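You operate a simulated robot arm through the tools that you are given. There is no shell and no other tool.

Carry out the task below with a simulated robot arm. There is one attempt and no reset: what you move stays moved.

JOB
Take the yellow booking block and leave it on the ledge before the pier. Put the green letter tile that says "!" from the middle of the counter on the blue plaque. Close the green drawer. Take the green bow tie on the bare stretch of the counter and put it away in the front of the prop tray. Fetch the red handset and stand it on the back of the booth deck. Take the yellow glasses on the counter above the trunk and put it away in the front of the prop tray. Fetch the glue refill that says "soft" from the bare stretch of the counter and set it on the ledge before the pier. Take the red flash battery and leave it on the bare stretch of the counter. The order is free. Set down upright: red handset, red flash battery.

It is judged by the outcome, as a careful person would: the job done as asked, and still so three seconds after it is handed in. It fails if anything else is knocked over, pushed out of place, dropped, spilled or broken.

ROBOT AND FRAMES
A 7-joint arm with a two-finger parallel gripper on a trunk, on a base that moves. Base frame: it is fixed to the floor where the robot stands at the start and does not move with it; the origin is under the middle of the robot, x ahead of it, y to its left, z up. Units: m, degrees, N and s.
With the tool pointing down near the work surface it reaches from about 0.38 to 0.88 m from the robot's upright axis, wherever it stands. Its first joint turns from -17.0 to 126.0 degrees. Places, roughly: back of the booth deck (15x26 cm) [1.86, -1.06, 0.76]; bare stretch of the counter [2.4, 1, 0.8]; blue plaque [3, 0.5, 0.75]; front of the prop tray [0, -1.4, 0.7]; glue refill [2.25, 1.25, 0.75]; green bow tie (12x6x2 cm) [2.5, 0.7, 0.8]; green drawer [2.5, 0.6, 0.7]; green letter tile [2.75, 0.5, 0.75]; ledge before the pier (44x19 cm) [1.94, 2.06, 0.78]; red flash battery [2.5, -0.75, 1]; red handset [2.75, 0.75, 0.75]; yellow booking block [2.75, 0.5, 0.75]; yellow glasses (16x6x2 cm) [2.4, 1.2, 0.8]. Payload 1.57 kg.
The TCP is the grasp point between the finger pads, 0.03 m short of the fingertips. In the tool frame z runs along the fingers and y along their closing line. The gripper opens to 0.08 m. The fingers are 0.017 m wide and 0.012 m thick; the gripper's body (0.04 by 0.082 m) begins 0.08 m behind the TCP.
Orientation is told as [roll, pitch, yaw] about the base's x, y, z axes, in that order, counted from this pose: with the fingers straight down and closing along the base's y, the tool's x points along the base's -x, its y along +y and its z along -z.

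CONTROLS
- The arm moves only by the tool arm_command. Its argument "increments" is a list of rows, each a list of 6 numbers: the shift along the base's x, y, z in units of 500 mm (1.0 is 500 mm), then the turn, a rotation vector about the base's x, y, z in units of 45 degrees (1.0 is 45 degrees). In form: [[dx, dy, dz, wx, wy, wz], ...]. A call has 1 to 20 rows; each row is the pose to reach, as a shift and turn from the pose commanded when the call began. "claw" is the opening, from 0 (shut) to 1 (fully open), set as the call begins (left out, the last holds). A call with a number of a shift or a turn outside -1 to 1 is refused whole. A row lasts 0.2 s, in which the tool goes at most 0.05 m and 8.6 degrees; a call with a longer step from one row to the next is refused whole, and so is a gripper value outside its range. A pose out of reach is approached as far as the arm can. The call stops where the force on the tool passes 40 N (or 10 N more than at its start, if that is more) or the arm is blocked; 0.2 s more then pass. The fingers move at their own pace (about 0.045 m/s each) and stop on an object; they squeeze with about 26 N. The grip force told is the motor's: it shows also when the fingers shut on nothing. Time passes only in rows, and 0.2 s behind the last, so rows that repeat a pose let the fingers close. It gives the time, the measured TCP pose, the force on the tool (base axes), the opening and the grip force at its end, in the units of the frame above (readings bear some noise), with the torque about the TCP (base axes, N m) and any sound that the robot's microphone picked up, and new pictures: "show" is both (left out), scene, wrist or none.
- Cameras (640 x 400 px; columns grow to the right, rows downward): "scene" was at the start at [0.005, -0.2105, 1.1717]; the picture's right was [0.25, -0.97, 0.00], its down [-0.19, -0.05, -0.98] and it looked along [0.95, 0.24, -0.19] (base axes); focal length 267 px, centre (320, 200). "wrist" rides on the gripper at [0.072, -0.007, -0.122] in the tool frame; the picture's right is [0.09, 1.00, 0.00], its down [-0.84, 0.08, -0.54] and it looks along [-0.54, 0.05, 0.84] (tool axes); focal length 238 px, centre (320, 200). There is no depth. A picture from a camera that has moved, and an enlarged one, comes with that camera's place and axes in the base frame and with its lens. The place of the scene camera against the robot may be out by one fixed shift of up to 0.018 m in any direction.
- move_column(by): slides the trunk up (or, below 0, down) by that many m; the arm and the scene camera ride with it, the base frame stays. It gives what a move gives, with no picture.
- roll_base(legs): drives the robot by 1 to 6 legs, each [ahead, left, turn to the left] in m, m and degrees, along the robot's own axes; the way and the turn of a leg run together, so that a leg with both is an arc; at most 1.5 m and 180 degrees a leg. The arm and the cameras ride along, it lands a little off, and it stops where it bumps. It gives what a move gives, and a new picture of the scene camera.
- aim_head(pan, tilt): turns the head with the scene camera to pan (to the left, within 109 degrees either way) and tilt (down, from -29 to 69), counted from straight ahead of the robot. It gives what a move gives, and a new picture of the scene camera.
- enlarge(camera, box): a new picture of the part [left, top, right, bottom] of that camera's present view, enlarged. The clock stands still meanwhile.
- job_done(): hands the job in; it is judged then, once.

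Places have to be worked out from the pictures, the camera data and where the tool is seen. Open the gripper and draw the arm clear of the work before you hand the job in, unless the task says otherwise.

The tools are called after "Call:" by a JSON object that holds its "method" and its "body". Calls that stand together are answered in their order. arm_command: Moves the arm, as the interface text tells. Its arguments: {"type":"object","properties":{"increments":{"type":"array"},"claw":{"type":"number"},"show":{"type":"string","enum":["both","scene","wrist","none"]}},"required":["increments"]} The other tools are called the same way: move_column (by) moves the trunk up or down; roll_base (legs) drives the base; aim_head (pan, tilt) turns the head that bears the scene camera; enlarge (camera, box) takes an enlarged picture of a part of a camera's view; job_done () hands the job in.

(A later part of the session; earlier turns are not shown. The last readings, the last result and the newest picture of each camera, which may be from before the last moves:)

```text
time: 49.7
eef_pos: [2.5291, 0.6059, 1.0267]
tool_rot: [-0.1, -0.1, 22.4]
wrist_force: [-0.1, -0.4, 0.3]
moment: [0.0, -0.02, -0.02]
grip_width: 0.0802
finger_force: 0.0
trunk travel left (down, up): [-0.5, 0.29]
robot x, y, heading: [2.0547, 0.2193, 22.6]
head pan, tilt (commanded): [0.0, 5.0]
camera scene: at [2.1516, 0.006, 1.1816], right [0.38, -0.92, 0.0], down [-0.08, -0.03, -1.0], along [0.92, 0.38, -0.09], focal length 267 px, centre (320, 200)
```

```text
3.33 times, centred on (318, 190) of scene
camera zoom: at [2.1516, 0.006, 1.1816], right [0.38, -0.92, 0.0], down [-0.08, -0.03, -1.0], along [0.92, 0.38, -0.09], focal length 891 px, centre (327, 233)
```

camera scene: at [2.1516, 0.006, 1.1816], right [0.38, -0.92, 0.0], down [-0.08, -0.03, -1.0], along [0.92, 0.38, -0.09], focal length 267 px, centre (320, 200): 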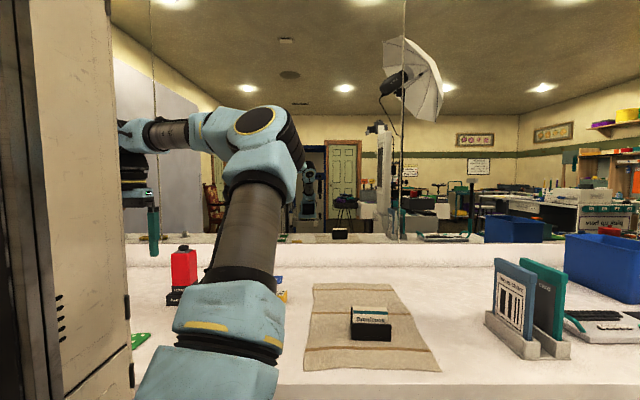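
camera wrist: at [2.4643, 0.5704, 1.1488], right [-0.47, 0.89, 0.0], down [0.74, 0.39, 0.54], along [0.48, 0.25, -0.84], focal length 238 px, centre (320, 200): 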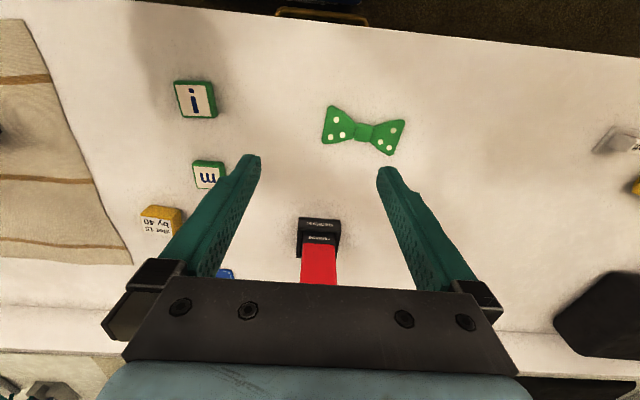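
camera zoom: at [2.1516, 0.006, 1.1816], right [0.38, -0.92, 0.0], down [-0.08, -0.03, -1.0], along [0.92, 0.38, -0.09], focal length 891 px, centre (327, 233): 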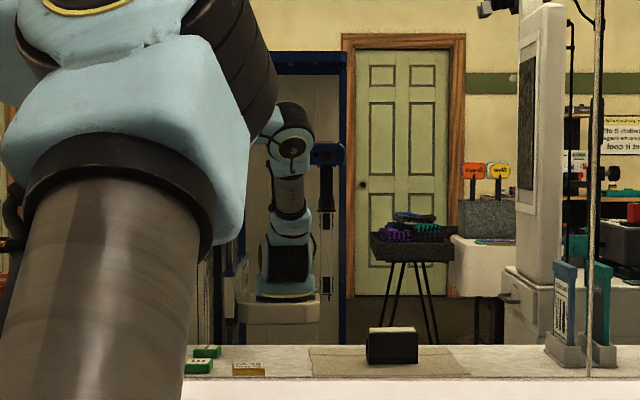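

My reflection shows the tower behind the arm; nothing of mine overhangs the counter. I'll roll another 8 cm closer so the plaque at the back comes within reach, then view with the wrist camera.

Call:
{"method": "roll_base", "body": {"legs": [[0.08, 0, 0]]}}

Call:
{"method": "arm_command", "body": {"increments": [[0.036, -0.074, 0.02, 0, 0, 0], [0.072, -0.148, 0.04, 0, 0, 0], [0.108, -0.222, 0.06, 0, 0, 0], [0.144, -0.296, 0.08, 0, 0, 0]], "show": "wrist"}}

```text
time: 50.8
eef_pos: [2.6043, 0.6369, 1.0272]
tool_rot: [-0.1, 0.0, 22.3]
wrist_force: [-0.2, 1.2, 0.1]
moment: [0.02, 0.0, -0.03]
grip_width: 0.08
finger_force: 0.0
trunk travel left (down, up): [-0.5, 0.29]
robot x, y, heading: [2.1318, 0.2489, 22.5]
head pan, tilt (commanded): [0.0, 5.0]
camera scene: at [2.2261, 0.0367, 1.1816], right [0.38, -0.92, 0.0], down [-0.08, -0.03, -1.0], along [0.92, 0.38, -0.09], focal length 267 px, centre (320, 200)
```

scene: 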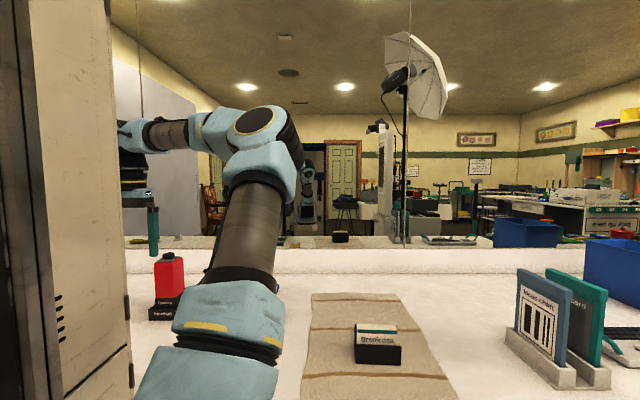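

```text
time: 51.8
eef_pos: [2.6778, 0.4886, 1.0668]
tool_rot: [-0.1, 0.1, 22.6]
wrist_force: [-1.4, 0.5, 0.2]
moment: [-0.03, -0.06, -0.03]
grip_width: 0.0802
finger_force: 0.0
trunk travel left (down, up): [-0.5, 0.29]
robot x, y, heading: [2.1368, 0.2487, 22.5]
head pan, tilt (commanded): [0.0, 5.0]
camera wrist: at [2.6124, 0.4539, 1.1883], right [-0.47, 0.89, 0.0], down [0.74, 0.39, 0.54], along [0.48, 0.25, -0.84], focal length 238 px, centre (320, 200)
```

wrist: 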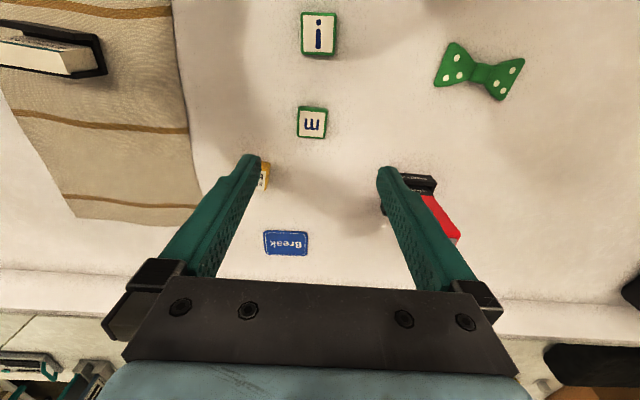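

The plaque ("Break") is at about (2.98, 0.56) and the "!" tile at (2.60, 0.444). I'll enlarge the wrist view to measure their orientation.

Call:
{"method": "enlarge", "body": {"camera": "wrist", "box": [240, 0, 400, 100]}}

Call:
{"method": "enlarge", "body": {"camera": "wrist", "box": [220, 180, 380, 280]}}

```text
4.00 times, centred on (320, 50) of wrist
camera zoom: at [2.6124, 0.4539, 1.1883], right [-0.47, 0.89, 0.0], down [0.74, 0.39, 0.54], along [0.48, 0.25, -0.84], focal length 953 px, centre (320, 800)
```

zoom: 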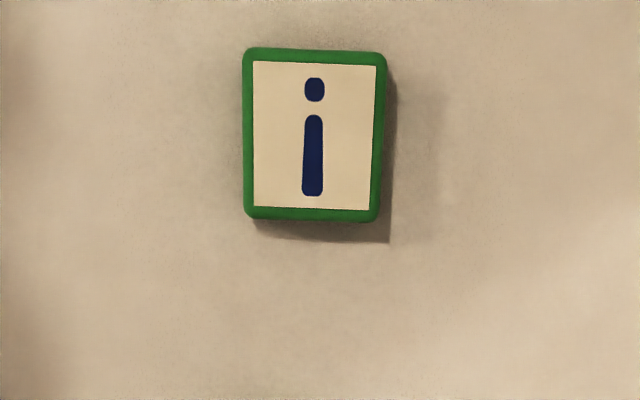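

```text
4.00 times, centred on (300, 230) of wrist
camera zoom: at [2.6124, 0.4539, 1.1883], right [-0.47, 0.89, 0.0], down [0.74, 0.39, 0.54], along [0.48, 0.25, -0.84], focal length 953 px, centre (400, 80)
```

zoom: 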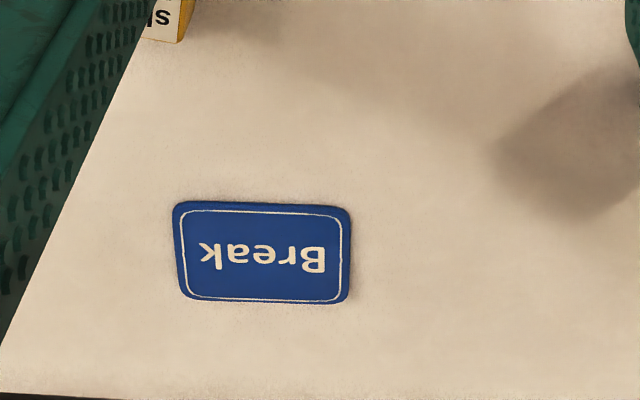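

Both tile and plaque edges lie at ~115.5°. I'll move over the tile with the fingers closing along that line and a 20° forward tilt (so I can keep the same tilt when reaching out to the plaque).

Call:
{"method": "arm_command", "body": {"increments": [[-0.031, -0.018, -0.067, 0.036, -0.081, 0.014], [-0.061, -0.036, -0.133, 0.072, -0.162, 0.028], [-0.092, -0.054, -0.2, 0.108, -0.244, 0.041], [-0.123, -0.071, -0.267, 0.144, -0.325, 0.055], [-0.1536, -0.0892, -0.3336, 0.1804, -0.4062, 0.0689]], "claw": 1, "show": "both"}}

```text
time: 53.0
eef_pos: [2.598, 0.4446, 0.9]
tool_rot: [0.0, -20.1, 25.5]
wrist_force: [-0.8, -0.2, -0.8]
moment: [0.0, 0.0, 0.0]
grip_width: 0.08
finger_force: 0.0
trunk travel left (down, up): [-0.5, 0.29]
robot x, y, heading: [2.1358, 0.2477, 22.4]
head pan, tilt (commanded): [0.0, 5.0]
camera scene: at [2.2262, 0.0367, 1.1816], right [0.38, -0.92, 0.0], down [-0.08, -0.03, -1.0], along [0.92, 0.38, -0.09], focal length 267 px, centre (320, 200)
camera wrist: at [2.5007, 0.3892, 0.99], right [-0.51, 0.86, -0.03], down [0.51, 0.33, 0.8], along [0.7, 0.39, -0.6], focal length 238 px, centre (320, 200)
```

scene: 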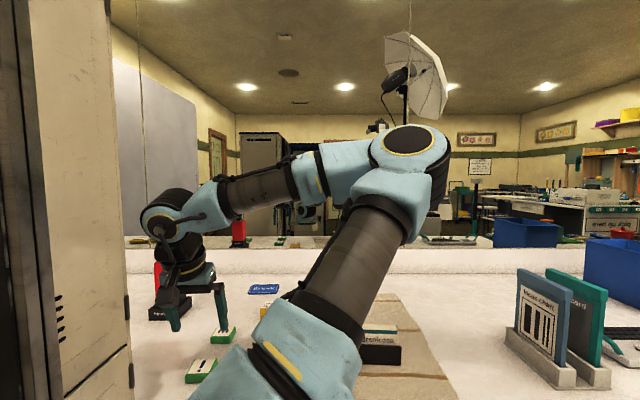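
wrist: 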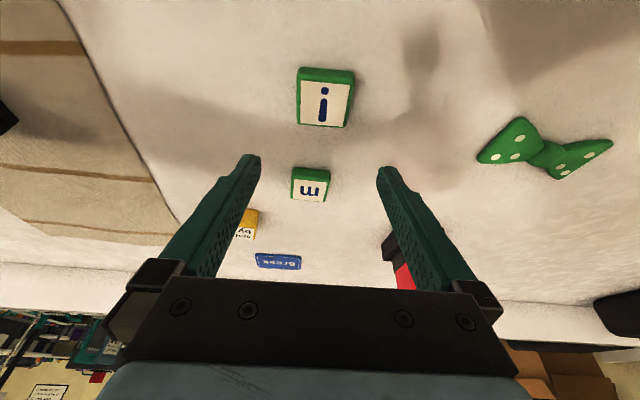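

The tile is centred under the fingers (top ≈ z 0.80). I'll descend to TCP z≈0.82 and close.

Call:
{"method": "arm_command", "body": {"increments": [[0.002, 0, -0.04, 0, 0, 0], [0.004, 0, -0.08, 0, 0, 0], [0.006, 0, -0.12, 0, 0, 0], [0.006, 0, -0.16, 0, 0, 0]], "claw": 1, "show": "wrist"}}

Call:
{"method": "arm_command", "body": {"increments": [[0, 0, 0, 0, 0, 0], [0, 0, 0, 0, 0, 0], [0, 0, 0, 0, 0, 0], [0, 0, 0, 0, 0, 0]], "claw": 0, "show": "wrist"}}

```text
time: 54.0
eef_pos: [2.6006, 0.4424, 0.8177]
tool_rot: [0.0, -20.1, 25.6]
wrist_force: [-0.3, 0.3, -0.3]
moment: [-0.04, 0.0, -0.01]
grip_width: 0.0801
finger_force: 0.1
trunk travel left (down, up): [-0.5, 0.29]
robot x, y, heading: [2.1328, 0.2475, 22.4]
head pan, tilt (commanded): [0.0, 5.0]
camera wrist: at [2.5043, 0.3875, 0.9077], right [-0.51, 0.86, -0.03], down [0.51, 0.33, 0.8], along [0.7, 0.39, -0.6], focal length 238 px, centre (320, 200)
```

wrist: 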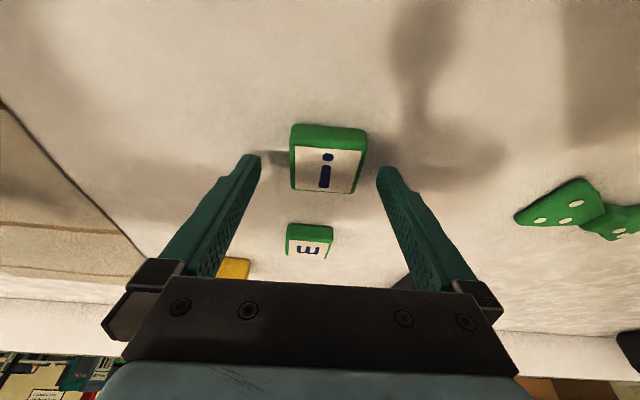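

```text
time: 55.0
eef_pos: [2.602, 0.4422, 0.8176]
tool_rot: [0.0, -20.0, 25.5]
wrist_force: [0.0, 0.0, -0.3]
moment: [0.01, 0.0, -0.02]
grip_width: 0.047
finger_force: 26.2
trunk travel left (down, up): [-0.5, 0.29]
robot x, y, heading: [2.1347, 0.2448, 22.5]
head pan, tilt (commanded): [0.0, 5.0]
camera wrist: at [2.5045, 0.3877, 0.9079], right [-0.51, 0.86, -0.03], down [0.51, 0.33, 0.8], along [0.7, 0.39, -0.6], focal length 238 px, centre (320, 200)
```

wrist: 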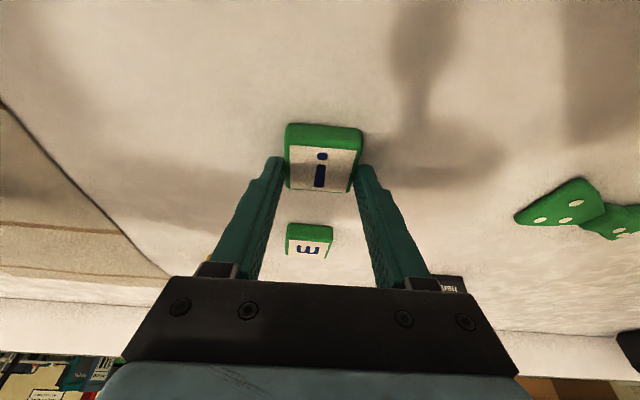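

The tile is gripped (0.047 m). I'll lift it and carry it over the plaque at the back, keeping the tilt.

Call:
{"method": "arm_command", "body": {"increments": [[0, 0, 0.08, 0, 0, 0], [0, 0, 0.16, 0, 0, 0], [0.085, 0.026, 0.16, 0, 0, 0], [0.17, 0.052, 0.16, 0, 0, 0], [0.254, 0.079, 0.16, 0, 0, 0], [0.339, 0.105, 0.16, 0, 0, 0], [0.424, 0.131, 0.16, 0, 0, 0], [0.509, 0.157, 0.16, 0, 0, 0], [0.593, 0.184, 0.16, 0, 0, 0], [0.678, 0.21, 0.16, 0, 0, 0], [0.763, 0.236, 0.16, 0, 0, 0], [0.763, 0.236, 0.16, 0, 0, 0]], "claw": 0, "show": "both"}}

```text
time: 57.6
eef_pos: [2.9814, 0.5635, 0.9008]
tool_rot: [-0.1, -20.0, 25.6]
wrist_force: [0.5, 0.2, -0.2]
moment: [0.01, 0.02, -0.04]
grip_width: 0.0469
finger_force: 25.9
trunk travel left (down, up): [-0.5, 0.29]
robot x, y, heading: [2.1312, 0.2452, 22.6]
head pan, tilt (commanded): [0.0, 5.0]
camera scene: at [2.2261, 0.0366, 1.1816], right [0.38, -0.92, 0.0], down [-0.08, -0.03, -1.0], along [0.92, 0.38, -0.09], focal length 267 px, centre (320, 200)
camera wrist: at [2.884, 0.5085, 0.9903], right [-0.51, 0.86, -0.03], down [0.51, 0.33, 0.8], along [0.7, 0.39, -0.6], focal length 238 px, centre (320, 200)
```

scene: 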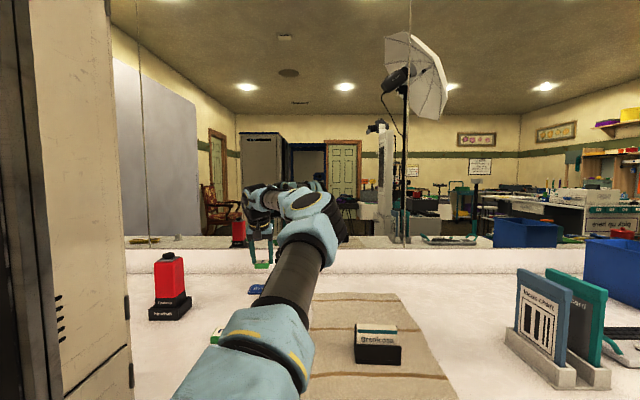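
wrist: 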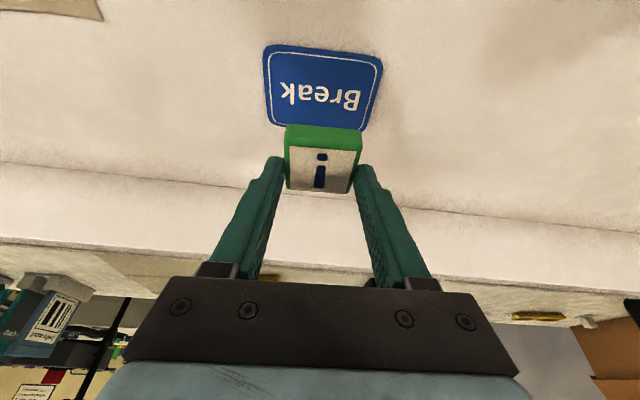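

The tile is directly over the plaque (plaque centre re-measured ≈ (2.981, 0.558)). I'll lower it slowly.

Call:
{"method": "arm_command", "body": {"increments": [[0, -0.006, -0.06, 0, 0, 0], [0, -0.008, -0.11, 0, 0, 0], [0, -0.008, -0.13, 0, 0, 0], [0, -0.008, -0.145, 0, 0, 0], [0, -0.008, -0.152, 0, 0, 0]], "claw": 0, "show": "wrist"}}

```text
time: 58.8
eef_pos: [2.9825, 0.5576, 0.8245]
tool_rot: [-0.1, -20.1, 25.5]
wrist_force: [-1.0, -0.5, 0.4]
moment: [0.01, 0.0, -0.02]
grip_width: 0.0469
finger_force: 26.0
trunk travel left (down, up): [-0.5, 0.29]
robot x, y, heading: [2.1289, 0.2515, 22.7]
head pan, tilt (commanded): [0.0, 5.0]
camera wrist: at [2.887, 0.5034, 0.9139], right [-0.51, 0.86, -0.03], down [0.51, 0.33, 0.8], along [0.7, 0.39, -0.6], focal length 238 px, centre (320, 200)
```

wrist: 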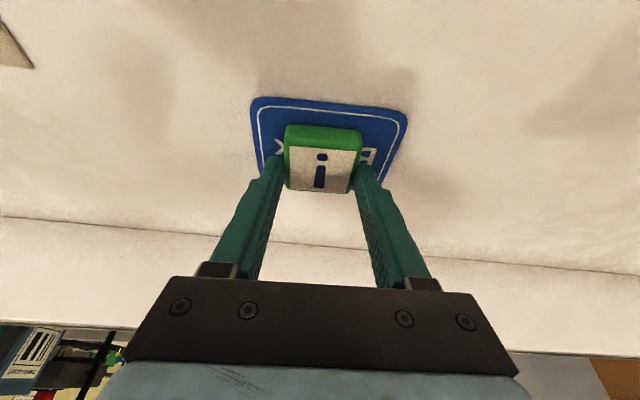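

The tile hovers a few mm over the plaque's middle with no contact force. I'll lower until light contact and then open.

Call:
{"method": "arm_command", "body": {"increments": [[0, 0, -0.004, 0, 0, 0], [0, 0, -0.008, 0, 0, 0], [0, 0, -0.012, 0, 0, 0]], "claw": 0, "show": "none"}}

```text
time: 59.6
eef_pos: [2.9833, 0.557, 0.8224]
tool_rot: [0.0, -20.4, 25.6]
wrist_force: [0.3, -0.4, 18.7]
moment: [-0.04, -0.02, 0.01]
grip_width: 0.0467
finger_force: 25.8
trunk travel left (down, up): [-0.5, 0.29]
robot x, y, heading: [2.1339, 0.2494, 22.6]
head pan, tilt (commanded): [0.0, 5.0]
```

Contact felt (19 N up). I'll open and lift away straight up.

Call:
{"method": "arm_command", "body": {"increments": [[0, 0, 0.003, 0, 0, 0], [0, 0, 0.003, 0, 0, 0], [0, 0, 0.003, 0, 0, 0], [0, 0, 0.06, 0, 0, 0], [0, 0, 0.13, 0, 0, 0], [0, 0, 0.2, 0, 0, 0]], "claw": 1, "show": "wrist"}}

```text
time: 61.0
eef_pos: [2.983, 0.5591, 0.9161]
tool_rot: [0.0, -20.0, 25.5]
wrist_force: [0.1, 0.5, 0.2]
moment: [-0.01, 0.01, -0.02]
grip_width: 0.0801
finger_force: 0.0
trunk travel left (down, up): [-0.5, 0.29]
robot x, y, heading: [2.1266, 0.2496, 22.5]
head pan, tilt (commanded): [0.0, 5.0]
camera wrist: at [2.8871, 0.5048, 1.0068], right [-0.51, 0.86, -0.03], down [0.51, 0.33, 0.8], along [0.7, 0.39, -0.6], focal length 238 px, centre (320, 200)
```

wrist: 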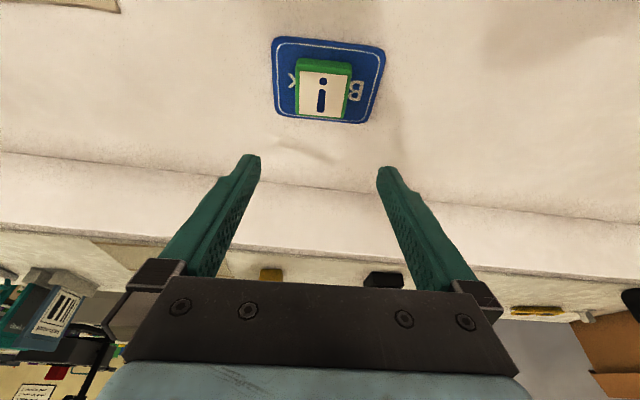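

The "!" tile rests squarely on the plaque. Next I'll retract above the bow tie, untilting the tool at safe height.

Call:
{"method": "arm_command", "body": {"increments": [[-0.05, 0.01, 0.08, -0.038, 0.08, 0], [-0.1, 0.02, 0.16, -0.076, 0.16, 0], [-0.18, 0.046, 0.2, -0.115, 0.24, 0], [-0.26, 0.067, 0.22, -0.153, 0.32, 0], [-0.35, 0.09, 0.23, -0.191, 0.401, 0], [-0.44, 0.113, 0.23, -0.191, 0.401, 0], [-0.53, 0.137, 0.23, -0.191, 0.401, 0], [-0.62, 0.16, 0.23, -0.191, 0.401, 0], [-0.71, 0.183, 0.23, -0.191, 0.401, 0], [-0.8, 0.207, 0.2, -0.191, 0.401, 0], [-0.86, 0.222, 0.16, -0.191, 0.401, 0], [-0.906, 0.234, 0.1, -0.191, 0.401, 0]], "claw": 1, "show": "wrist"}}

```text
time: 63.6
eef_pos: [2.5295, 0.6733, 0.9658]
tool_rot: [0.0, -0.1, 25.5]
wrist_force: [-0.3, 0.7, -0.1]
moment: [-0.01, -0.01, -0.01]
grip_width: 0.0801
finger_force: 0.1
trunk travel left (down, up): [-0.5, 0.29]
robot x, y, heading: [2.1334, 0.2488, 22.7]
head pan, tilt (commanded): [0.0, 5.0]
camera wrist: at [2.4674, 0.6346, 1.0881], right [-0.51, 0.86, 0.0], down [0.72, 0.43, 0.54], along [0.47, 0.28, -0.84], focal length 238 px, centre (320, 200)
```

wrist: 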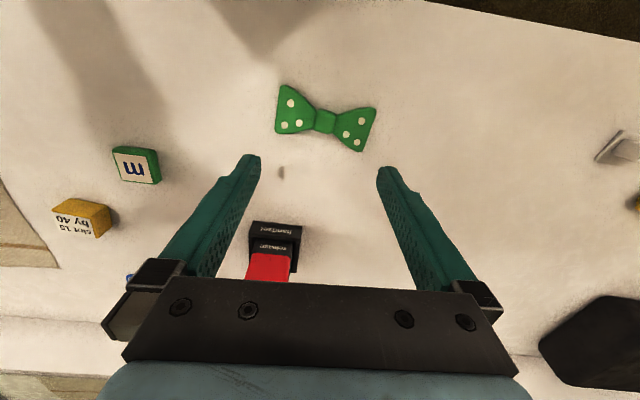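

The bow tie's knot is at about (2.529, 0.678) with its long axis near 106°. I'll turn the gripper ~80° so it closes across the knot.

Call:
{"method": "arm_command", "body": {"increments": [[0, 0.001, 0, 0, 0, 0.179], [0, 0.003, 0, 0, 0, 0.358], [0, 0.005, 0, 0, 0, 0.537], [0, 0.007, 0, 0, 0, 0.716], [0, 0.01, 0, 0, 0, 0.894]], "claw": 1, "show": "none"}}

Call:
{"method": "arm_command", "body": {"increments": [[0, 0, -0.02, 0, 0, 0.179], [0, 0, -0.04, 0, 0, 0.358], [0, 0, -0.06, 0, 0, 0.537], [0, 0, -0.08, 0, 0, 0.716], [0, 0, -0.1, 0, 0, 0.894]], "claw": 1, "show": "wrist"}}

```text
time: 64.8
eef_pos: [2.5303, 0.6806, 0.9676]
tool_rot: [0.0, -0.1, 65.9]
wrist_force: [-0.8, -0.2, 0.2]
moment: [0.01, 0.0, 0.0]
grip_width: 0.0801
finger_force: 0.3
trunk travel left (down, up): [-0.5, 0.29]
robot x, y, heading: [2.1313, 0.2489, 22.6]
head pan, tilt (commanded): [0.0, 5.0]
```

```text
time: 66.0
eef_pos: [2.5306, 0.6785, 0.9178]
tool_rot: [-0.1, -0.1, 106.1]
wrist_force: [-0.3, 0.2, 0.6]
moment: [0.0, 0.0, 0.0]
grip_width: 0.0801
finger_force: 0.0
trunk travel left (down, up): [-0.5, 0.29]
robot x, y, heading: [2.1335, 0.2491, 22.4]
head pan, tilt (commanded): [0.0, 5.0]
camera wrist: at [2.5559, 0.6099, 1.0402], right [-0.93, -0.36, 0.0], down [-0.31, 0.78, 0.54], along [-0.2, 0.51, -0.84], focal length 238 px, centre (320, 200)
```

wrist: 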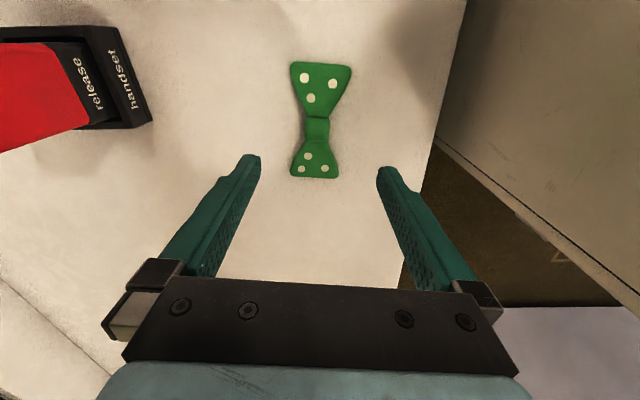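

The knot is centred between the fingers. I'll descend to z≈0.815 and grip it.

Call:
{"method": "arm_command", "body": {"increments": [[0.002, 0, -0.05, 0, 0, 0], [0.003, 0, -0.1, 0, 0, 0], [0.003, 0, -0.15, 0, 0, 0], [0.003, 0, -0.18, 0, 0, 0], [0.003, 0, -0.2, 0, 0, 0], [0.003, 0, -0.206, 0, 0, 0]], "claw": 1, "show": "none"}}

Call:
{"method": "arm_command", "body": {"increments": [[0, 0, 0, 0, 0, 0], [0, 0, 0, 0, 0, 0], [0, 0, 0, 0, 0, 0], [0, 0, 0, 0, 0, 0], [0, 0, 0, 0, 0, 0]], "claw": 0, "show": "wrist"}}

```text
time: 67.4
eef_pos: [2.5335, 0.6805, 0.816]
tool_rot: [-0.1, -0.1, 106.0]
wrist_force: [1.3, 0.5, -0.1]
moment: [0.02, -0.02, -0.01]
grip_width: 0.0799
finger_force: 0.2
trunk travel left (down, up): [-0.5, 0.29]
robot x, y, heading: [2.1333, 0.2441, 22.3]
head pan, tilt (commanded): [0.0, 5.0]
```

```text
time: 68.6
eef_pos: [2.5323, 0.6799, 0.8159]
tool_rot: [-0.1, 0.0, 106.0]
wrist_force: [-0.3, 0.0, 0.9]
moment: [0.02, 0.02, 0.02]
grip_width: 0.0248
finger_force: 26.1
trunk travel left (down, up): [-0.5, 0.29]
robot x, y, heading: [2.132, 0.2492, 22.4]
head pan, tilt (commanded): [0.0, 5.0]
camera wrist: at [2.5572, 0.6118, 0.9372], right [-0.93, -0.36, 0.0], down [-0.31, 0.78, 0.54], along [-0.2, 0.51, -0.84], focal length 238 px, centre (320, 200)
```

wrist: 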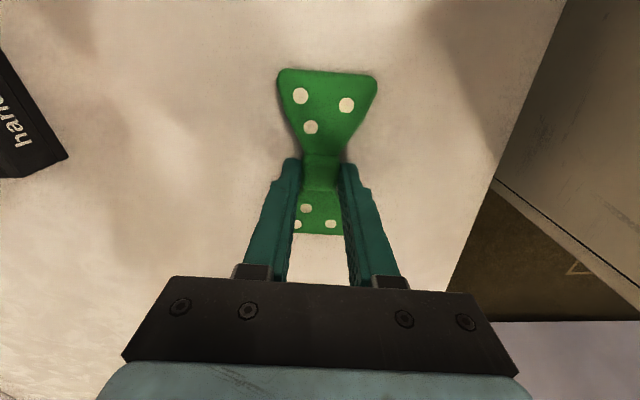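

Bow tie gripped (0.025 m at the knot). I'll lift it straight up to z≈1.03.

Call:
{"method": "arm_command", "body": {"increments": [[0, 0, 0.06, 0, 0, 0], [0, 0, 0.14, 0, 0, 0], [0, 0, 0.23, 0, 0, 0], [0, 0, 0.32, 0, 0, 0], [0, 0, 0.42, 0, 0, 0]], "claw": 0, "show": "wrist"}}

```text
time: 69.8
eef_pos: [2.5306, 0.6802, 1.0281]
tool_rot: [-0.1, 0.0, 106.0]
wrist_force: [0.0, 0.1, -0.3]
moment: [-0.03, 0.04, -0.01]
grip_width: 0.0246
finger_force: 26.7
trunk travel left (down, up): [-0.5, 0.29]
robot x, y, heading: [2.1353, 0.2497, 22.4]
head pan, tilt (commanded): [0.0, 5.0]
camera wrist: at [2.5549, 0.6108, 1.15], right [-0.93, -0.36, 0.0], down [-0.3, 0.78, 0.54], along [-0.2, 0.51, -0.84], focal length 238 px, centre (320, 200)
```

wrist: 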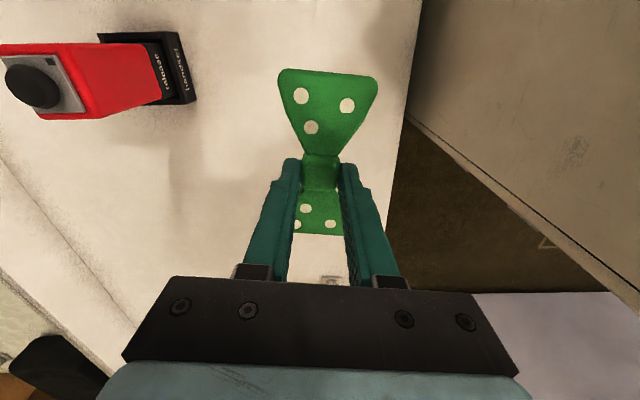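

The bow tie is secure. Now I'll back away from the counter, turn right 90° in open floor and approach the prop tray partway, with the head looking towards it.

Call:
{"method": "roll_base", "body": {"legs": [[-1.5, 0.12, 0], [-1.219, 0.119, 0], [0, 0, -90]]}}

Call:
{"method": "aim_head", "body": {"pan": 0, "tilt": 35}}

```text
refused: leg 1 is longer than a leg can be; nothing moved
```

```text
time: 70.7
eef_pos: [2.5291, 0.6802, 1.0264]
tool_rot: [-0.1, -0.1, 106.0]
wrist_force: [-0.3, 0.1, -1.2]
moment: [-0.03, 0.01, -0.03]
grip_width: 0.0246
finger_force: 26.1
trunk travel left (down, up): [-0.5, 0.29]
robot x, y, heading: [2.1331, 0.25, 22.4]
head pan, tilt (commanded): [0.0, 35.0]
camera scene: at [2.2227, 0.0353, 1.1335], right [0.38, -0.92, 0.0], down [-0.53, -0.22, -0.82], along [0.76, 0.31, -0.57], focal length 267 px, centre (320, 200)
```

scene: 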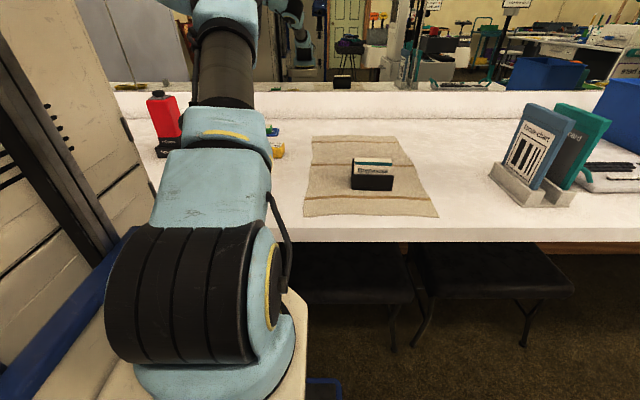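

The leg was too long, so I'll use slightly shorter legs.

Call:
{"method": "roll_base", "body": {"legs": [[-1.4, 0.12, 0], [-1.319, 0.119, 0], [0, 0, -90]]}}

```text
time: 87.7
eef_pos: [-0.0458, -0.9203, 1.0263]
tool_rot: [-0.1, -0.1, 13.4]
wrist_force: [1.0, -0.2, -0.3]
moment: [0.01, -0.01, 0.01]
grip_width: 0.0249
finger_force: 25.6
trunk travel left (down, up): [-0.5, 0.29]
robot x, y, heading: [-0.4582, -0.5052, -70.0]
head pan, tilt (commanded): [0.0, 35.0]
camera scene: at [-0.6773, -0.594, 1.1334], right [-0.94, -0.34, 0.0], down [-0.19, 0.54, -0.82], along [0.28, -0.77, -0.57], focal length 267 px, centre (320, 200)
```

scene: 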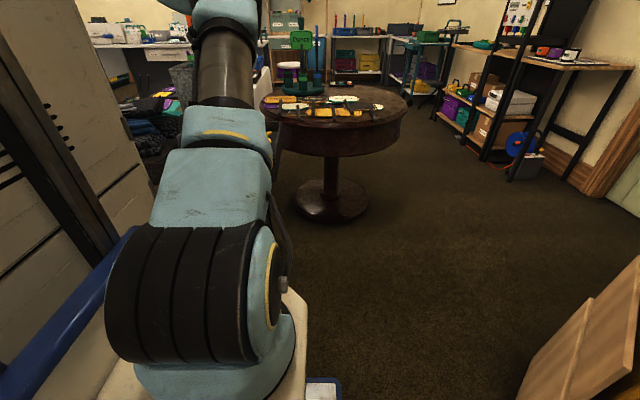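

I'm at (-0.46, -0.51) heading -70°. I'll turn the wrist so its camera looks ahead toward the tray.

Call:
{"method": "arm_command", "body": {"increments": [[0, 0, 0, 0, 0, -0.185], [0, 0, 0, 0, 0, -0.37], [0, 0, 0, 0, 0, -0.556], [0, 0, 0, 0, 0, -0.741], [0, 0, 0, 0, 0, -0.927]], "claw": 0, "show": "none"}}

Call:
{"method": "arm_command", "body": {"increments": [[0, 0, 0, 0, 0, -0.185], [0, 0, 0, 0, 0, -0.37], [0, 0, 0, 0, 0, -0.556], [0, 0, 0, 0, 0, -0.741], [0, 0, 0, 0, 0, -0.927]], "claw": 0, "show": "wrist"}}

```text
time: 88.9
eef_pos: [-0.0453, -0.9213, 1.0282]
tool_rot: [0.0, 0.0, -28.6]
wrist_force: [-0.7, 0.4, -0.3]
moment: [0.01, 0.02, 0.02]
grip_width: 0.0246
finger_force: 25.7
trunk travel left (down, up): [-0.5, 0.29]
robot x, y, heading: [-0.454, -0.5038, -70.2]
head pan, tilt (commanded): [0.0, 35.0]
```

```text
time: 90.1
eef_pos: [-0.0468, -0.9222, 1.0265]
tool_rot: [0.0, -0.1, -70.2]
wrist_force: [-0.3, 0.3, -0.6]
moment: [0.01, 0.01, -0.03]
grip_width: 0.0248
finger_force: 26.1
trunk travel left (down, up): [-0.5, 0.29]
robot x, y, heading: [-0.4581, -0.5065, -70.2]
head pan, tilt (commanded): [0.0, 35.0]
camera wrist: at [-0.0777, -0.8578, 1.149], right [0.91, 0.42, 0.0], down [0.35, -0.76, 0.54], along [0.23, -0.49, -0.84], focal length 238 px, centre (320, 200)
```

wrist: 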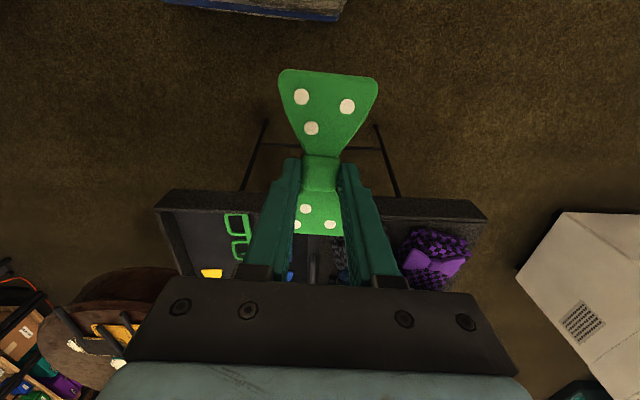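

The tray's accessory compartment (glasses, ties) is at the left of this view; (0, -1.4) falls inside it. I'll swing the arm to the left so the head camera gets a clear look at the tray.

Call:
{"method": "arm_command", "body": {"increments": [[0.026, 0.096, 0, 0, 0, 0], [0.052, 0.192, 0, 0, 0, 0], [0.078, 0.288, 0, 0, 0, 0], [0.104, 0.384, 0, 0, 0, 0], [0.13, 0.48, 0, 0, 0, 0], [0.156, 0.576, 0, 0, 0, 0], [0.182, 0.672, 0, 0, 0, 0], [0.208, 0.768, 0, 0, 0, 0], [0.234, 0.864, 0, 0, 0, 0], [0.26, 0.96, 0, 0, 0, 0]], "claw": 0, "show": "none"}}

Call:
{"method": "aim_head", "body": {"pan": 25, "tilt": 35}}

```text
time: 90.7
eef_pos: [-0.027, -0.8587, 1.0275]
tool_rot: [-0.4, -0.3, -70.8]
wrist_force: [4.0, -8.5, -3.5]
moment: [0.93, 0.57, -0.18]
grip_width: 0.025
finger_force: 26.3
trunk travel left (down, up): [-0.5, 0.29]
robot x, y, heading: [-0.4571, -0.5085, -70.5]
head pan, tilt (commanded): [0.0, 35.0]
stopped in row 2: the force on the tool passed its limit at 71 N (the readings are from after the stop); the commanded pose is now the measured one
```

```text
time: 91.5
eef_pos: [-0.0279, -0.8581, 1.0265]
tool_rot: [-0.2, -0.3, -70.6]
wrist_force: [5.5, -15.9, -7.2]
moment: [1.44, 0.66, -0.15]
grip_width: 0.0249
finger_force: 25.8
trunk travel left (down, up): [-0.5, 0.29]
robot x, y, heading: [-0.4583, -0.5074, -70.2]
head pan, tilt (commanded): [25.0, 35.0]
camera scene: at [-0.6446, -0.5743, 1.1334], right [-0.71, -0.7, 0.0], down [-0.4, 0.41, -0.82], along [0.58, -0.58, -0.57], focal length 267 px, centre (320, 200)
```

scene: 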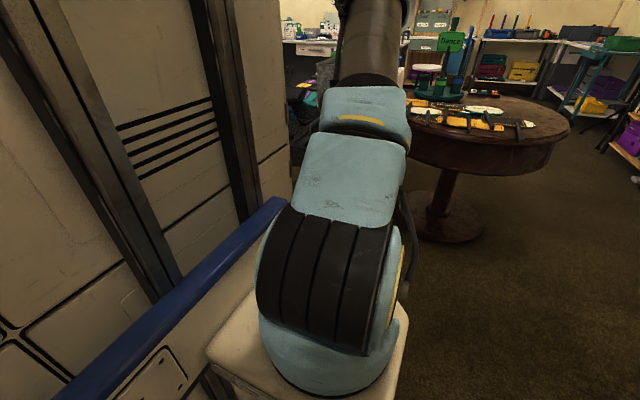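

The tool touched my own tower's front on the left, so I must keep the arm ahead of the tower. I'll move the tool forward again and instead roll the robot left so the head camera looks straight at the tray.

Call:
{"method": "arm_command", "body": {"increments": [[-0.02, -0.07, 0, 0, 0, 0], [-0.038, -0.135, 0.01, 0, 0, 0]], "claw": 0, "show": "wrist"}}

Call:
{"method": "roll_base", "body": {"legs": [[0, 0.4, 2.5]]}}

Call:
{"method": "aim_head", "body": {"pan": 0, "tilt": 40}}

```text
time: 92.2
eef_pos: [-0.046, -0.9235, 1.0319]
tool_rot: [-0.2, -0.2, -70.4]
wrist_force: [-0.9, 0.8, -0.4]
moment: [0.0, 0.0, -0.01]
grip_width: 0.0246
finger_force: 26.5
trunk travel left (down, up): [-0.5, 0.29]
robot x, y, heading: [-0.4603, -0.5099, -70.2]
head pan, tilt (commanded): [25.0, 35.0]
camera wrist: at [-0.0776, -0.8588, 1.1533], right [0.91, 0.42, 0.0], down [0.35, -0.76, 0.55], along [0.23, -0.5, -0.84], focal length 238 px, centre (320, 200)
```

wrist: 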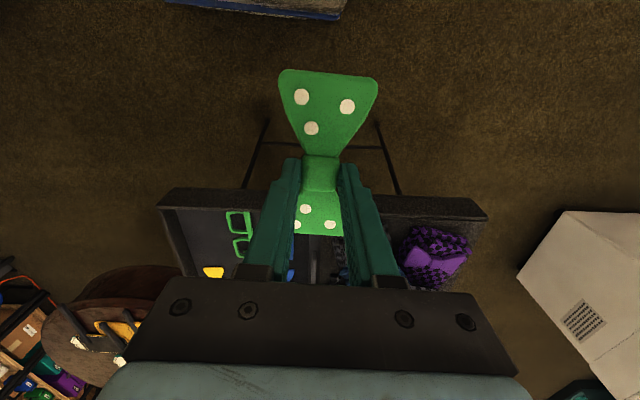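

```text
time: 94.6
eef_pos: [0.3428, -0.7611, 1.032]
tool_rot: [-0.4, -0.2, -67.8]
wrist_force: [0.2, -0.1, 0.1]
moment: [-0.03, 0.01, -0.01]
grip_width: 0.0248
finger_force: 26.4
trunk travel left (down, up): [-0.5, 0.29]
robot x, y, heading: [-0.0862, -0.3611, -67.6]
head pan, tilt (commanded): [25.0, 35.0]
camera scene: at [-0.271, -0.4393, 1.1334], right [-0.68, -0.74, 0.0], down [-0.42, 0.39, -0.82], along [0.6, -0.55, -0.57], focal length 267 px, centre (320, 200)
```

scene: 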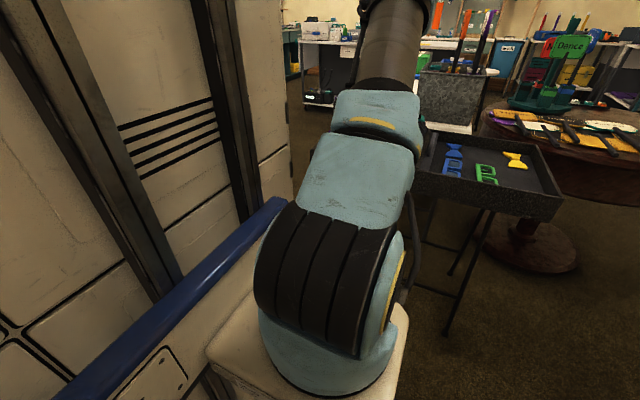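

```text
time: 95.5
eef_pos: [0.3426, -0.7609, 1.0307]
tool_rot: [-0.3, -0.2, -67.8]
wrist_force: [1.0, 1.0, -1.4]
moment: [0.01, 0.0, 0.0]
grip_width: 0.0247
finger_force: 26.0
trunk travel left (down, up): [-0.5, 0.29]
robot x, y, heading: [-0.0877, -0.3611, -67.5]
head pan, tilt (commanded): [0.0, 40.0]
camera scene: at [-0.3034, -0.4583, 1.1259], right [-0.92, -0.38, 0.0], down [-0.25, 0.59, -0.77], along [0.29, -0.71, -0.64], focal length 267 px, centre (320, 200)
```

scene: 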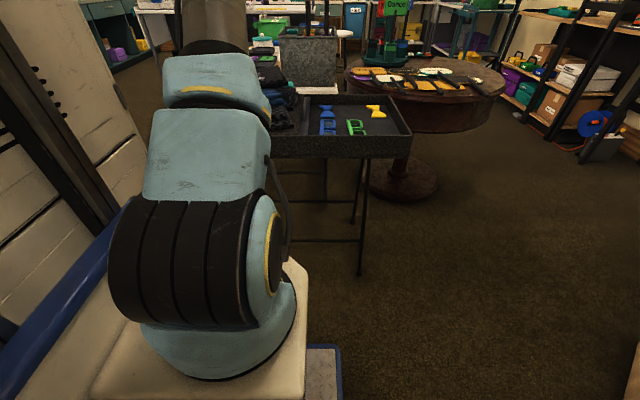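

The compartment is now visible; I'll enlarge it to see free space.

Call:
{"method": "enlarge", "body": {"camera": "scene", "box": [270, 75, 430, 175]}}

```text
4.00 times, centred on (350, 125) of scene
camera zoom: at [-0.3034, -0.4583, 1.1259], right [-0.92, -0.38, 0.0], down [-0.25, 0.59, -0.77], along [0.29, -0.71, -0.64], focal length 1069 px, centre (200, 500)
```

zoom: 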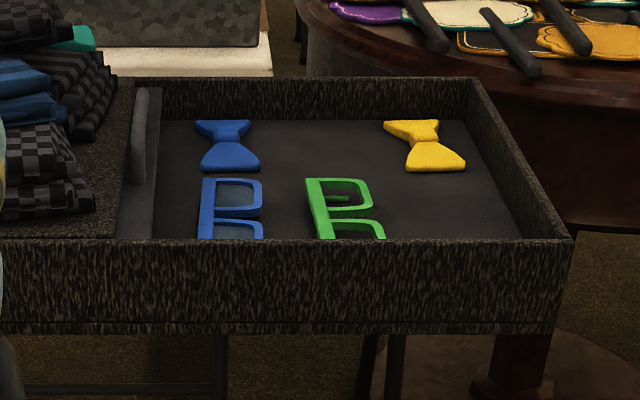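

The accessory compartment has a free slot at the back between the blue and yellow ties, and one at the front right for the glasses. I'll roll right and forward so that slot is within reach.

Call:
{"method": "roll_base", "body": {"legs": [[0, -0.52, 0], [0.22, 0, 0]]}}

Call:
{"method": "arm_command", "body": {"increments": [[0.02, -0.047, 0.04, 0, 0, 0], [0.04, -0.094, 0.08, 0, 0, 0]], "claw": 0, "show": "wrist"}}

```text
time: 99.8
eef_pos: [-0.0758, -1.1762, 1.0327]
tool_rot: [-0.3, -0.2, -69.8]
wrist_force: [-0.4, -0.8, 0.2]
moment: [0.02, 0.0, 0.0]
grip_width: 0.0247
finger_force: 25.7
trunk travel left (down, up): [-0.5, 0.29]
robot x, y, heading: [-0.4934, -0.7641, -69.6]
head pan, tilt (commanded): [0.0, 40.0]
camera scene: at [-0.7112, -0.8511, 1.1258], right [-0.94, -0.35, 0.0], down [-0.22, 0.6, -0.77], along [0.27, -0.72, -0.64], focal length 267 px, centre (320, 200)
```

scene: 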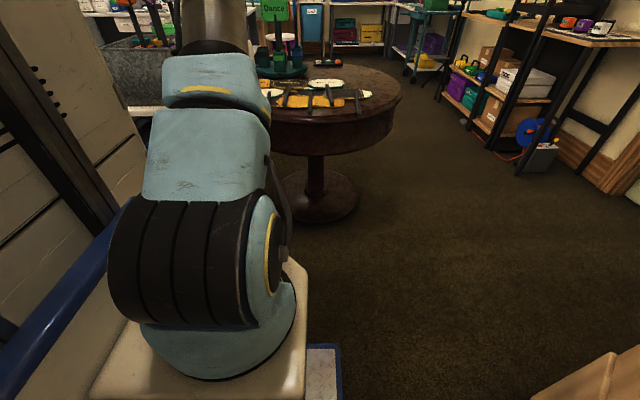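

```text
time: 100.5
eef_pos: [-0.0533, -1.2231, 1.0712]
tool_rot: [-0.3, -0.2, -69.8]
wrist_force: [-0.1, 0.3, 0.2]
moment: [0.03, 0.02, -0.02]
grip_width: 0.0246
finger_force: 26.2
trunk travel left (down, up): [-0.5, 0.29]
robot x, y, heading: [-0.4962, -0.7616, -69.5]
head pan, tilt (commanded): [0.0, 40.0]
camera wrist: at [-0.0853, -1.1586, 1.1928], right [0.9, 0.43, 0.0], down [0.36, -0.76, 0.55], along [0.23, -0.49, -0.84], focal length 238 px, centre (320, 200)
```

wrist: 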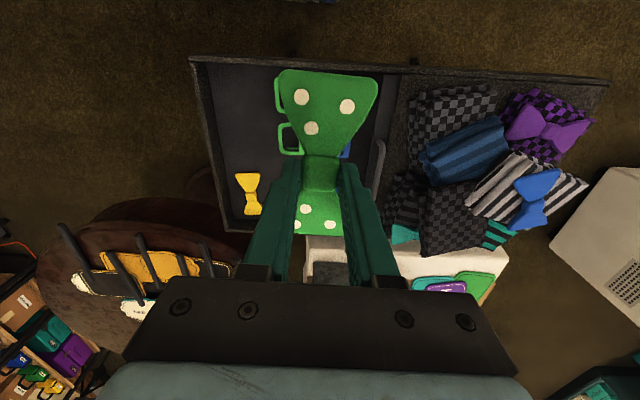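

Triangulating with both cameras puts the tray floor near z≈0.71 and the free slot between the two ties at about (-0.021, -1.449). I'll move the bow tie above it.

Call:
{"method": "arm_command", "body": {"increments": [[0.013, -0.09, 0, 0, 0, 0.01], [0.026, -0.18, 0, 0, 0, 0.02], [0.039, -0.271, 0, 0, 0, 0.03], [0.052, -0.361, 0, 0, 0, 0.04], [0.0646, -0.4518, 0, 0, 0, 0.051], [0.0646, -0.4518, -0.09, 0, 0, 0.051], [0.0646, -0.4518, -0.18, 0, 0, 0.051], [0.0646, -0.4518, -0.27, 0, 0, 0.051], [0.0646, -0.4518, -0.36, 0, 0, 0.051], [0.0646, -0.4518, -0.44, 0, 0, 0.051]], "claw": 0, "show": "both"}}

```text
time: 102.7
eef_pos: [-0.0209, -1.4474, 0.8545]
tool_rot: [-0.2, -0.3, -67.5]
wrist_force: [-0.7, 0.3, -1.1]
moment: [-0.02, 0.02, 0.02]
grip_width: 0.025
finger_force: 26.3
out of reach, approached as far as the arm can: row 3, 4, 5, 6, 7, 8
trunk travel left (down, up): [-0.5, 0.29]
robot x, y, heading: [-0.492, -0.7635, -69.6]
head pan, tilt (commanded): [0.0, 40.0]
camera scene: at [-0.7112, -0.8509, 1.1259], right [-0.94, -0.35, 0.0], down [-0.22, 0.6, -0.77], along [0.27, -0.72, -0.64], focal length 267 px, centre (320, 200)
camera wrist: at [-0.0555, -1.3847, 0.975], right [0.88, 0.47, 0.0], down [0.39, -0.74, 0.55], along [0.25, -0.48, -0.84], focal length 238 px, centre (320, 200)
```

scene: 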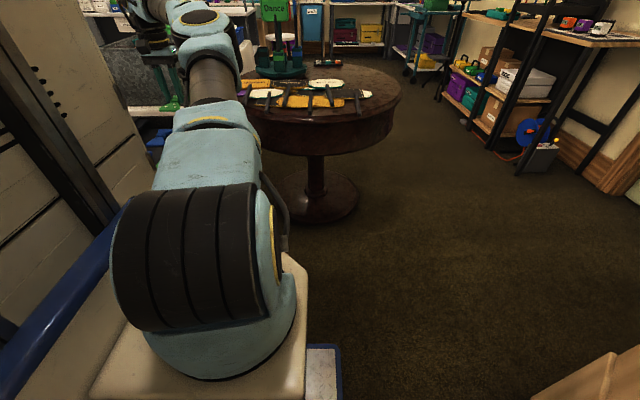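
wrist: 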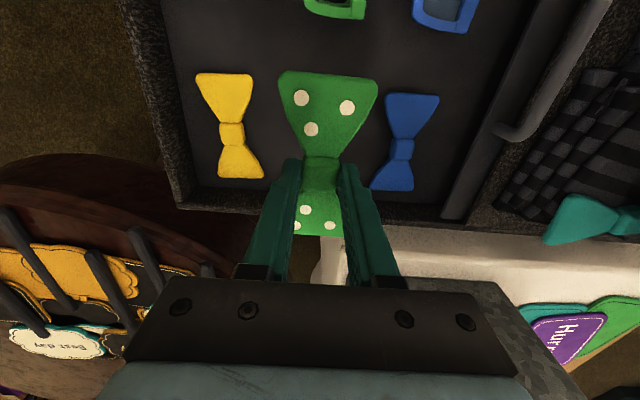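

The tie hangs right between the yellow and blue ties. I'll lower it to just above the tray floor.

Call:
{"method": "arm_command", "body": {"increments": [[0.005, -0.011, -0.06, 0, 0, 0], [0.005, -0.011, -0.12, 0, 0, 0], [0.005, -0.011, -0.17, 0, 0, 0], [0.005, -0.011, -0.195, 0, 0, 0], [0.005, -0.011, -0.205, 0, 0, 0], [0.005, -0.011, -0.215, 0, 0, 0]], "claw": 0, "show": "wrist"}}

```text
time: 104.0
eef_pos: [-0.0195, -1.4551, 0.7455]
tool_rot: [-0.3, -0.2, -67.5]
wrist_force: [0.9, -0.2, -0.3]
moment: [0.02, 0.03, -0.01]
grip_width: 0.0245
finger_force: 26.0
trunk travel left (down, up): [-0.5, 0.29]
robot x, y, heading: [-0.4917, -0.7611, -69.7]
head pan, tilt (commanded): [0.0, 40.0]
camera wrist: at [-0.0535, -1.3915, 0.8675], right [0.88, 0.47, 0.0], down [0.39, -0.74, 0.54], along [0.25, -0.48, -0.84], focal length 238 px, centre (320, 200)
```

wrist: 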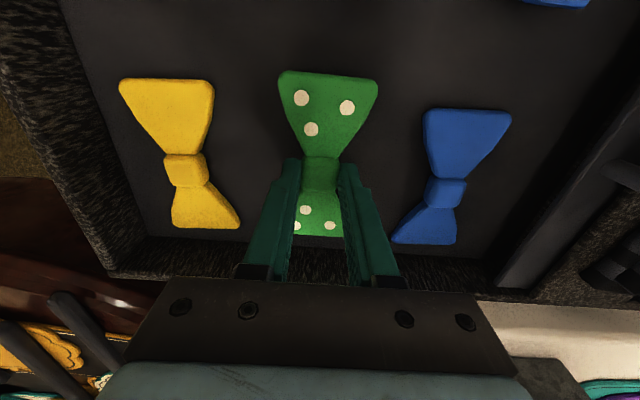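

It's almost down, well aligned with the row. I'll continue in 2 mm steps until I feel the floor.

Call:
{"method": "arm_command", "body": {"increments": [[0, 0, -0.005, 0, 0, 0], [0, 0, -0.01, 0, 0, 0], [0, 0, -0.015, 0, 0, 0]], "claw": 0, "show": "none"}}

```text
time: 104.8
eef_pos: [-0.0218, -1.4539, 0.7368]
tool_rot: [-0.2, -0.1, -67.6]
wrist_force: [-0.7, 0.6, -0.4]
moment: [-0.02, 0.03, -0.01]
grip_width: 0.0249
finger_force: 25.3
trunk travel left (down, up): [-0.5, 0.29]
robot x, y, heading: [-0.489, -0.7639, -69.2]
head pan, tilt (commanded): [0.0, 40.0]
```

Call:
{"method": "arm_command", "body": {"increments": [[0, 0, -0.006, 0, 0, 0], [0, 0, -0.012, 0, 0, 0], [0, 0, -0.018, 0, 0, 0]], "claw": 0, "show": "wrist"}}

```text
time: 105.7
eef_pos: [-0.0205, -1.4549, 0.7332]
tool_rot: [-0.1, -0.5, -67.6]
wrist_force: [-1.0, 1.8, 29.8]
moment: [0.32, 0.19, 0.03]
grip_width: 0.0248
finger_force: 25.6
trunk travel left (down, up): [-0.5, 0.29]
robot x, y, heading: [-0.4915, -0.7635, -69.4]
head pan, tilt (commanded): [0.0, 40.0]
camera wrist: at [-0.0559, -1.3919, 0.8539], right [0.89, 0.47, 0.0], down [0.39, -0.74, 0.55], along [0.25, -0.49, -0.84], focal length 238 px, centre (320, 200)
```

wrist: 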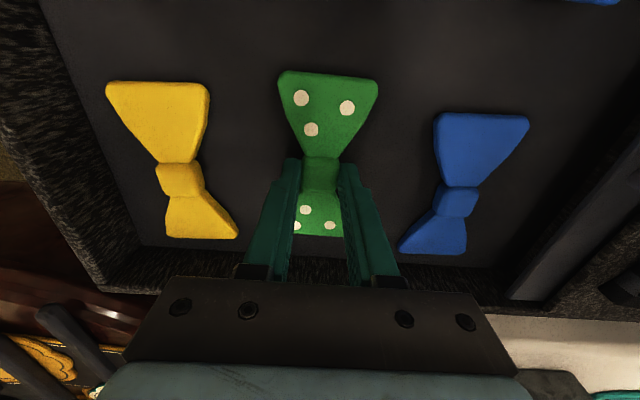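

Firm contact at TCP z=0.733 (floor ≈0.702). I'll ease up 2 mm, open partway and lift clear.

Call:
{"method": "arm_command", "body": {"increments": [[0, 0, 0.008, 0, 0, 0], [0, 0, 0.008, 0, 0, 0], [0, 0, 0.008, 0, 0, 0], [0, 0, 0.06, 0, 0, 0], [0, 0, 0.14, 0, 0, 0], [0, 0, 0.22, 0, 0, 0]], "claw": 0.7, "show": "wrist"}}

```text
time: 107.0
eef_pos: [-0.0198, -1.4543, 0.8379]
tool_rot: [-0.4, -0.1, -67.4]
wrist_force: [0.5, -0.4, -0.1]
moment: [0.05, -0.01, 0.0]
grip_width: 0.0559
finger_force: 0.0
trunk travel left (down, up): [-0.5, 0.29]
robot x, y, heading: [-0.4922, -0.7632, -69.4]
head pan, tilt (commanded): [0.0, 40.0]
camera wrist: at [-0.0539, -1.3923, 0.9594], right [0.88, 0.47, -0.01], down [0.39, -0.74, 0.54], along [0.25, -0.48, -0.84], focal length 238 px, centre (320, 200)
```

wrist: 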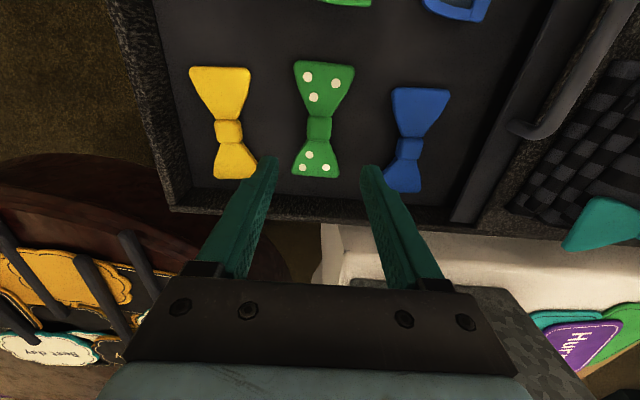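

The bow tie lies neatly in the row. I'll raise and pull back to view the compartment's front slot for the glasses.

Call:
{"method": "arm_command", "body": {"increments": [[0, 0, 0.09, 0, 0, 0], [0, 0, 0.18, 0, 0, 0], [-0.03, 0.07, 0.26, 0, 0, 0], [-0.06, 0.145, 0.32, 0, 0, 0], [-0.09, 0.22, 0.36, 0, 0, 0], [-0.12, 0.29, 0.38, 0, 0, 0], [-0.15, 0.36, 0.4, 0, 0, 0], [-0.168, 0.406, 0.4, 0, 0, 0]], "claw": 1, "show": "wrist"}}

```text
refused: row 3 steps farther than a row can; nothing moved
```

Call:
{"method": "arm_command", "body": {"increments": [[0, 0, 0.09, 0, 0, 0], [0, 0, 0.18, 0, 0, 0], [-0.02, 0.05, 0.25, 0, 0, 0], [-0.045, 0.11, 0.3, 0, 0, 0], [-0.075, 0.18, 0.34, 0, 0, 0], [-0.105, 0.255, 0.37, 0, 0, 0], [-0.138, 0.333, 0.39, 0, 0, 0], [-0.168, 0.406, 0.4, 0, 0, 0]], "claw": 1, "show": "wrist"}}

```text
time: 108.8
eef_pos: [-0.1052, -1.2539, 1.0393]
tool_rot: [-0.3, -0.2, -67.4]
wrist_force: [-0.5, 0.3, 0.3]
moment: [-0.02, -0.04, 0.04]
grip_width: 0.08
finger_force: 0.1
out of reach, approached as far as the arm can: row 2
trunk travel left (down, up): [-0.5, 0.29]
robot x, y, heading: [-0.494, -0.7618, -69.5]
head pan, tilt (commanded): [0.0, 40.0]
camera wrist: at [-0.1382, -1.1906, 1.1604], right [0.89, 0.47, -0.01], down [0.39, -0.74, 0.54], along [0.25, -0.48, -0.84], focal length 238 px, centre (320, 200)
```

wrist: 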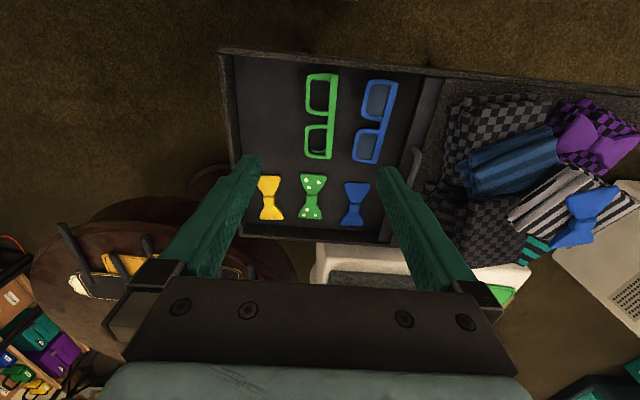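

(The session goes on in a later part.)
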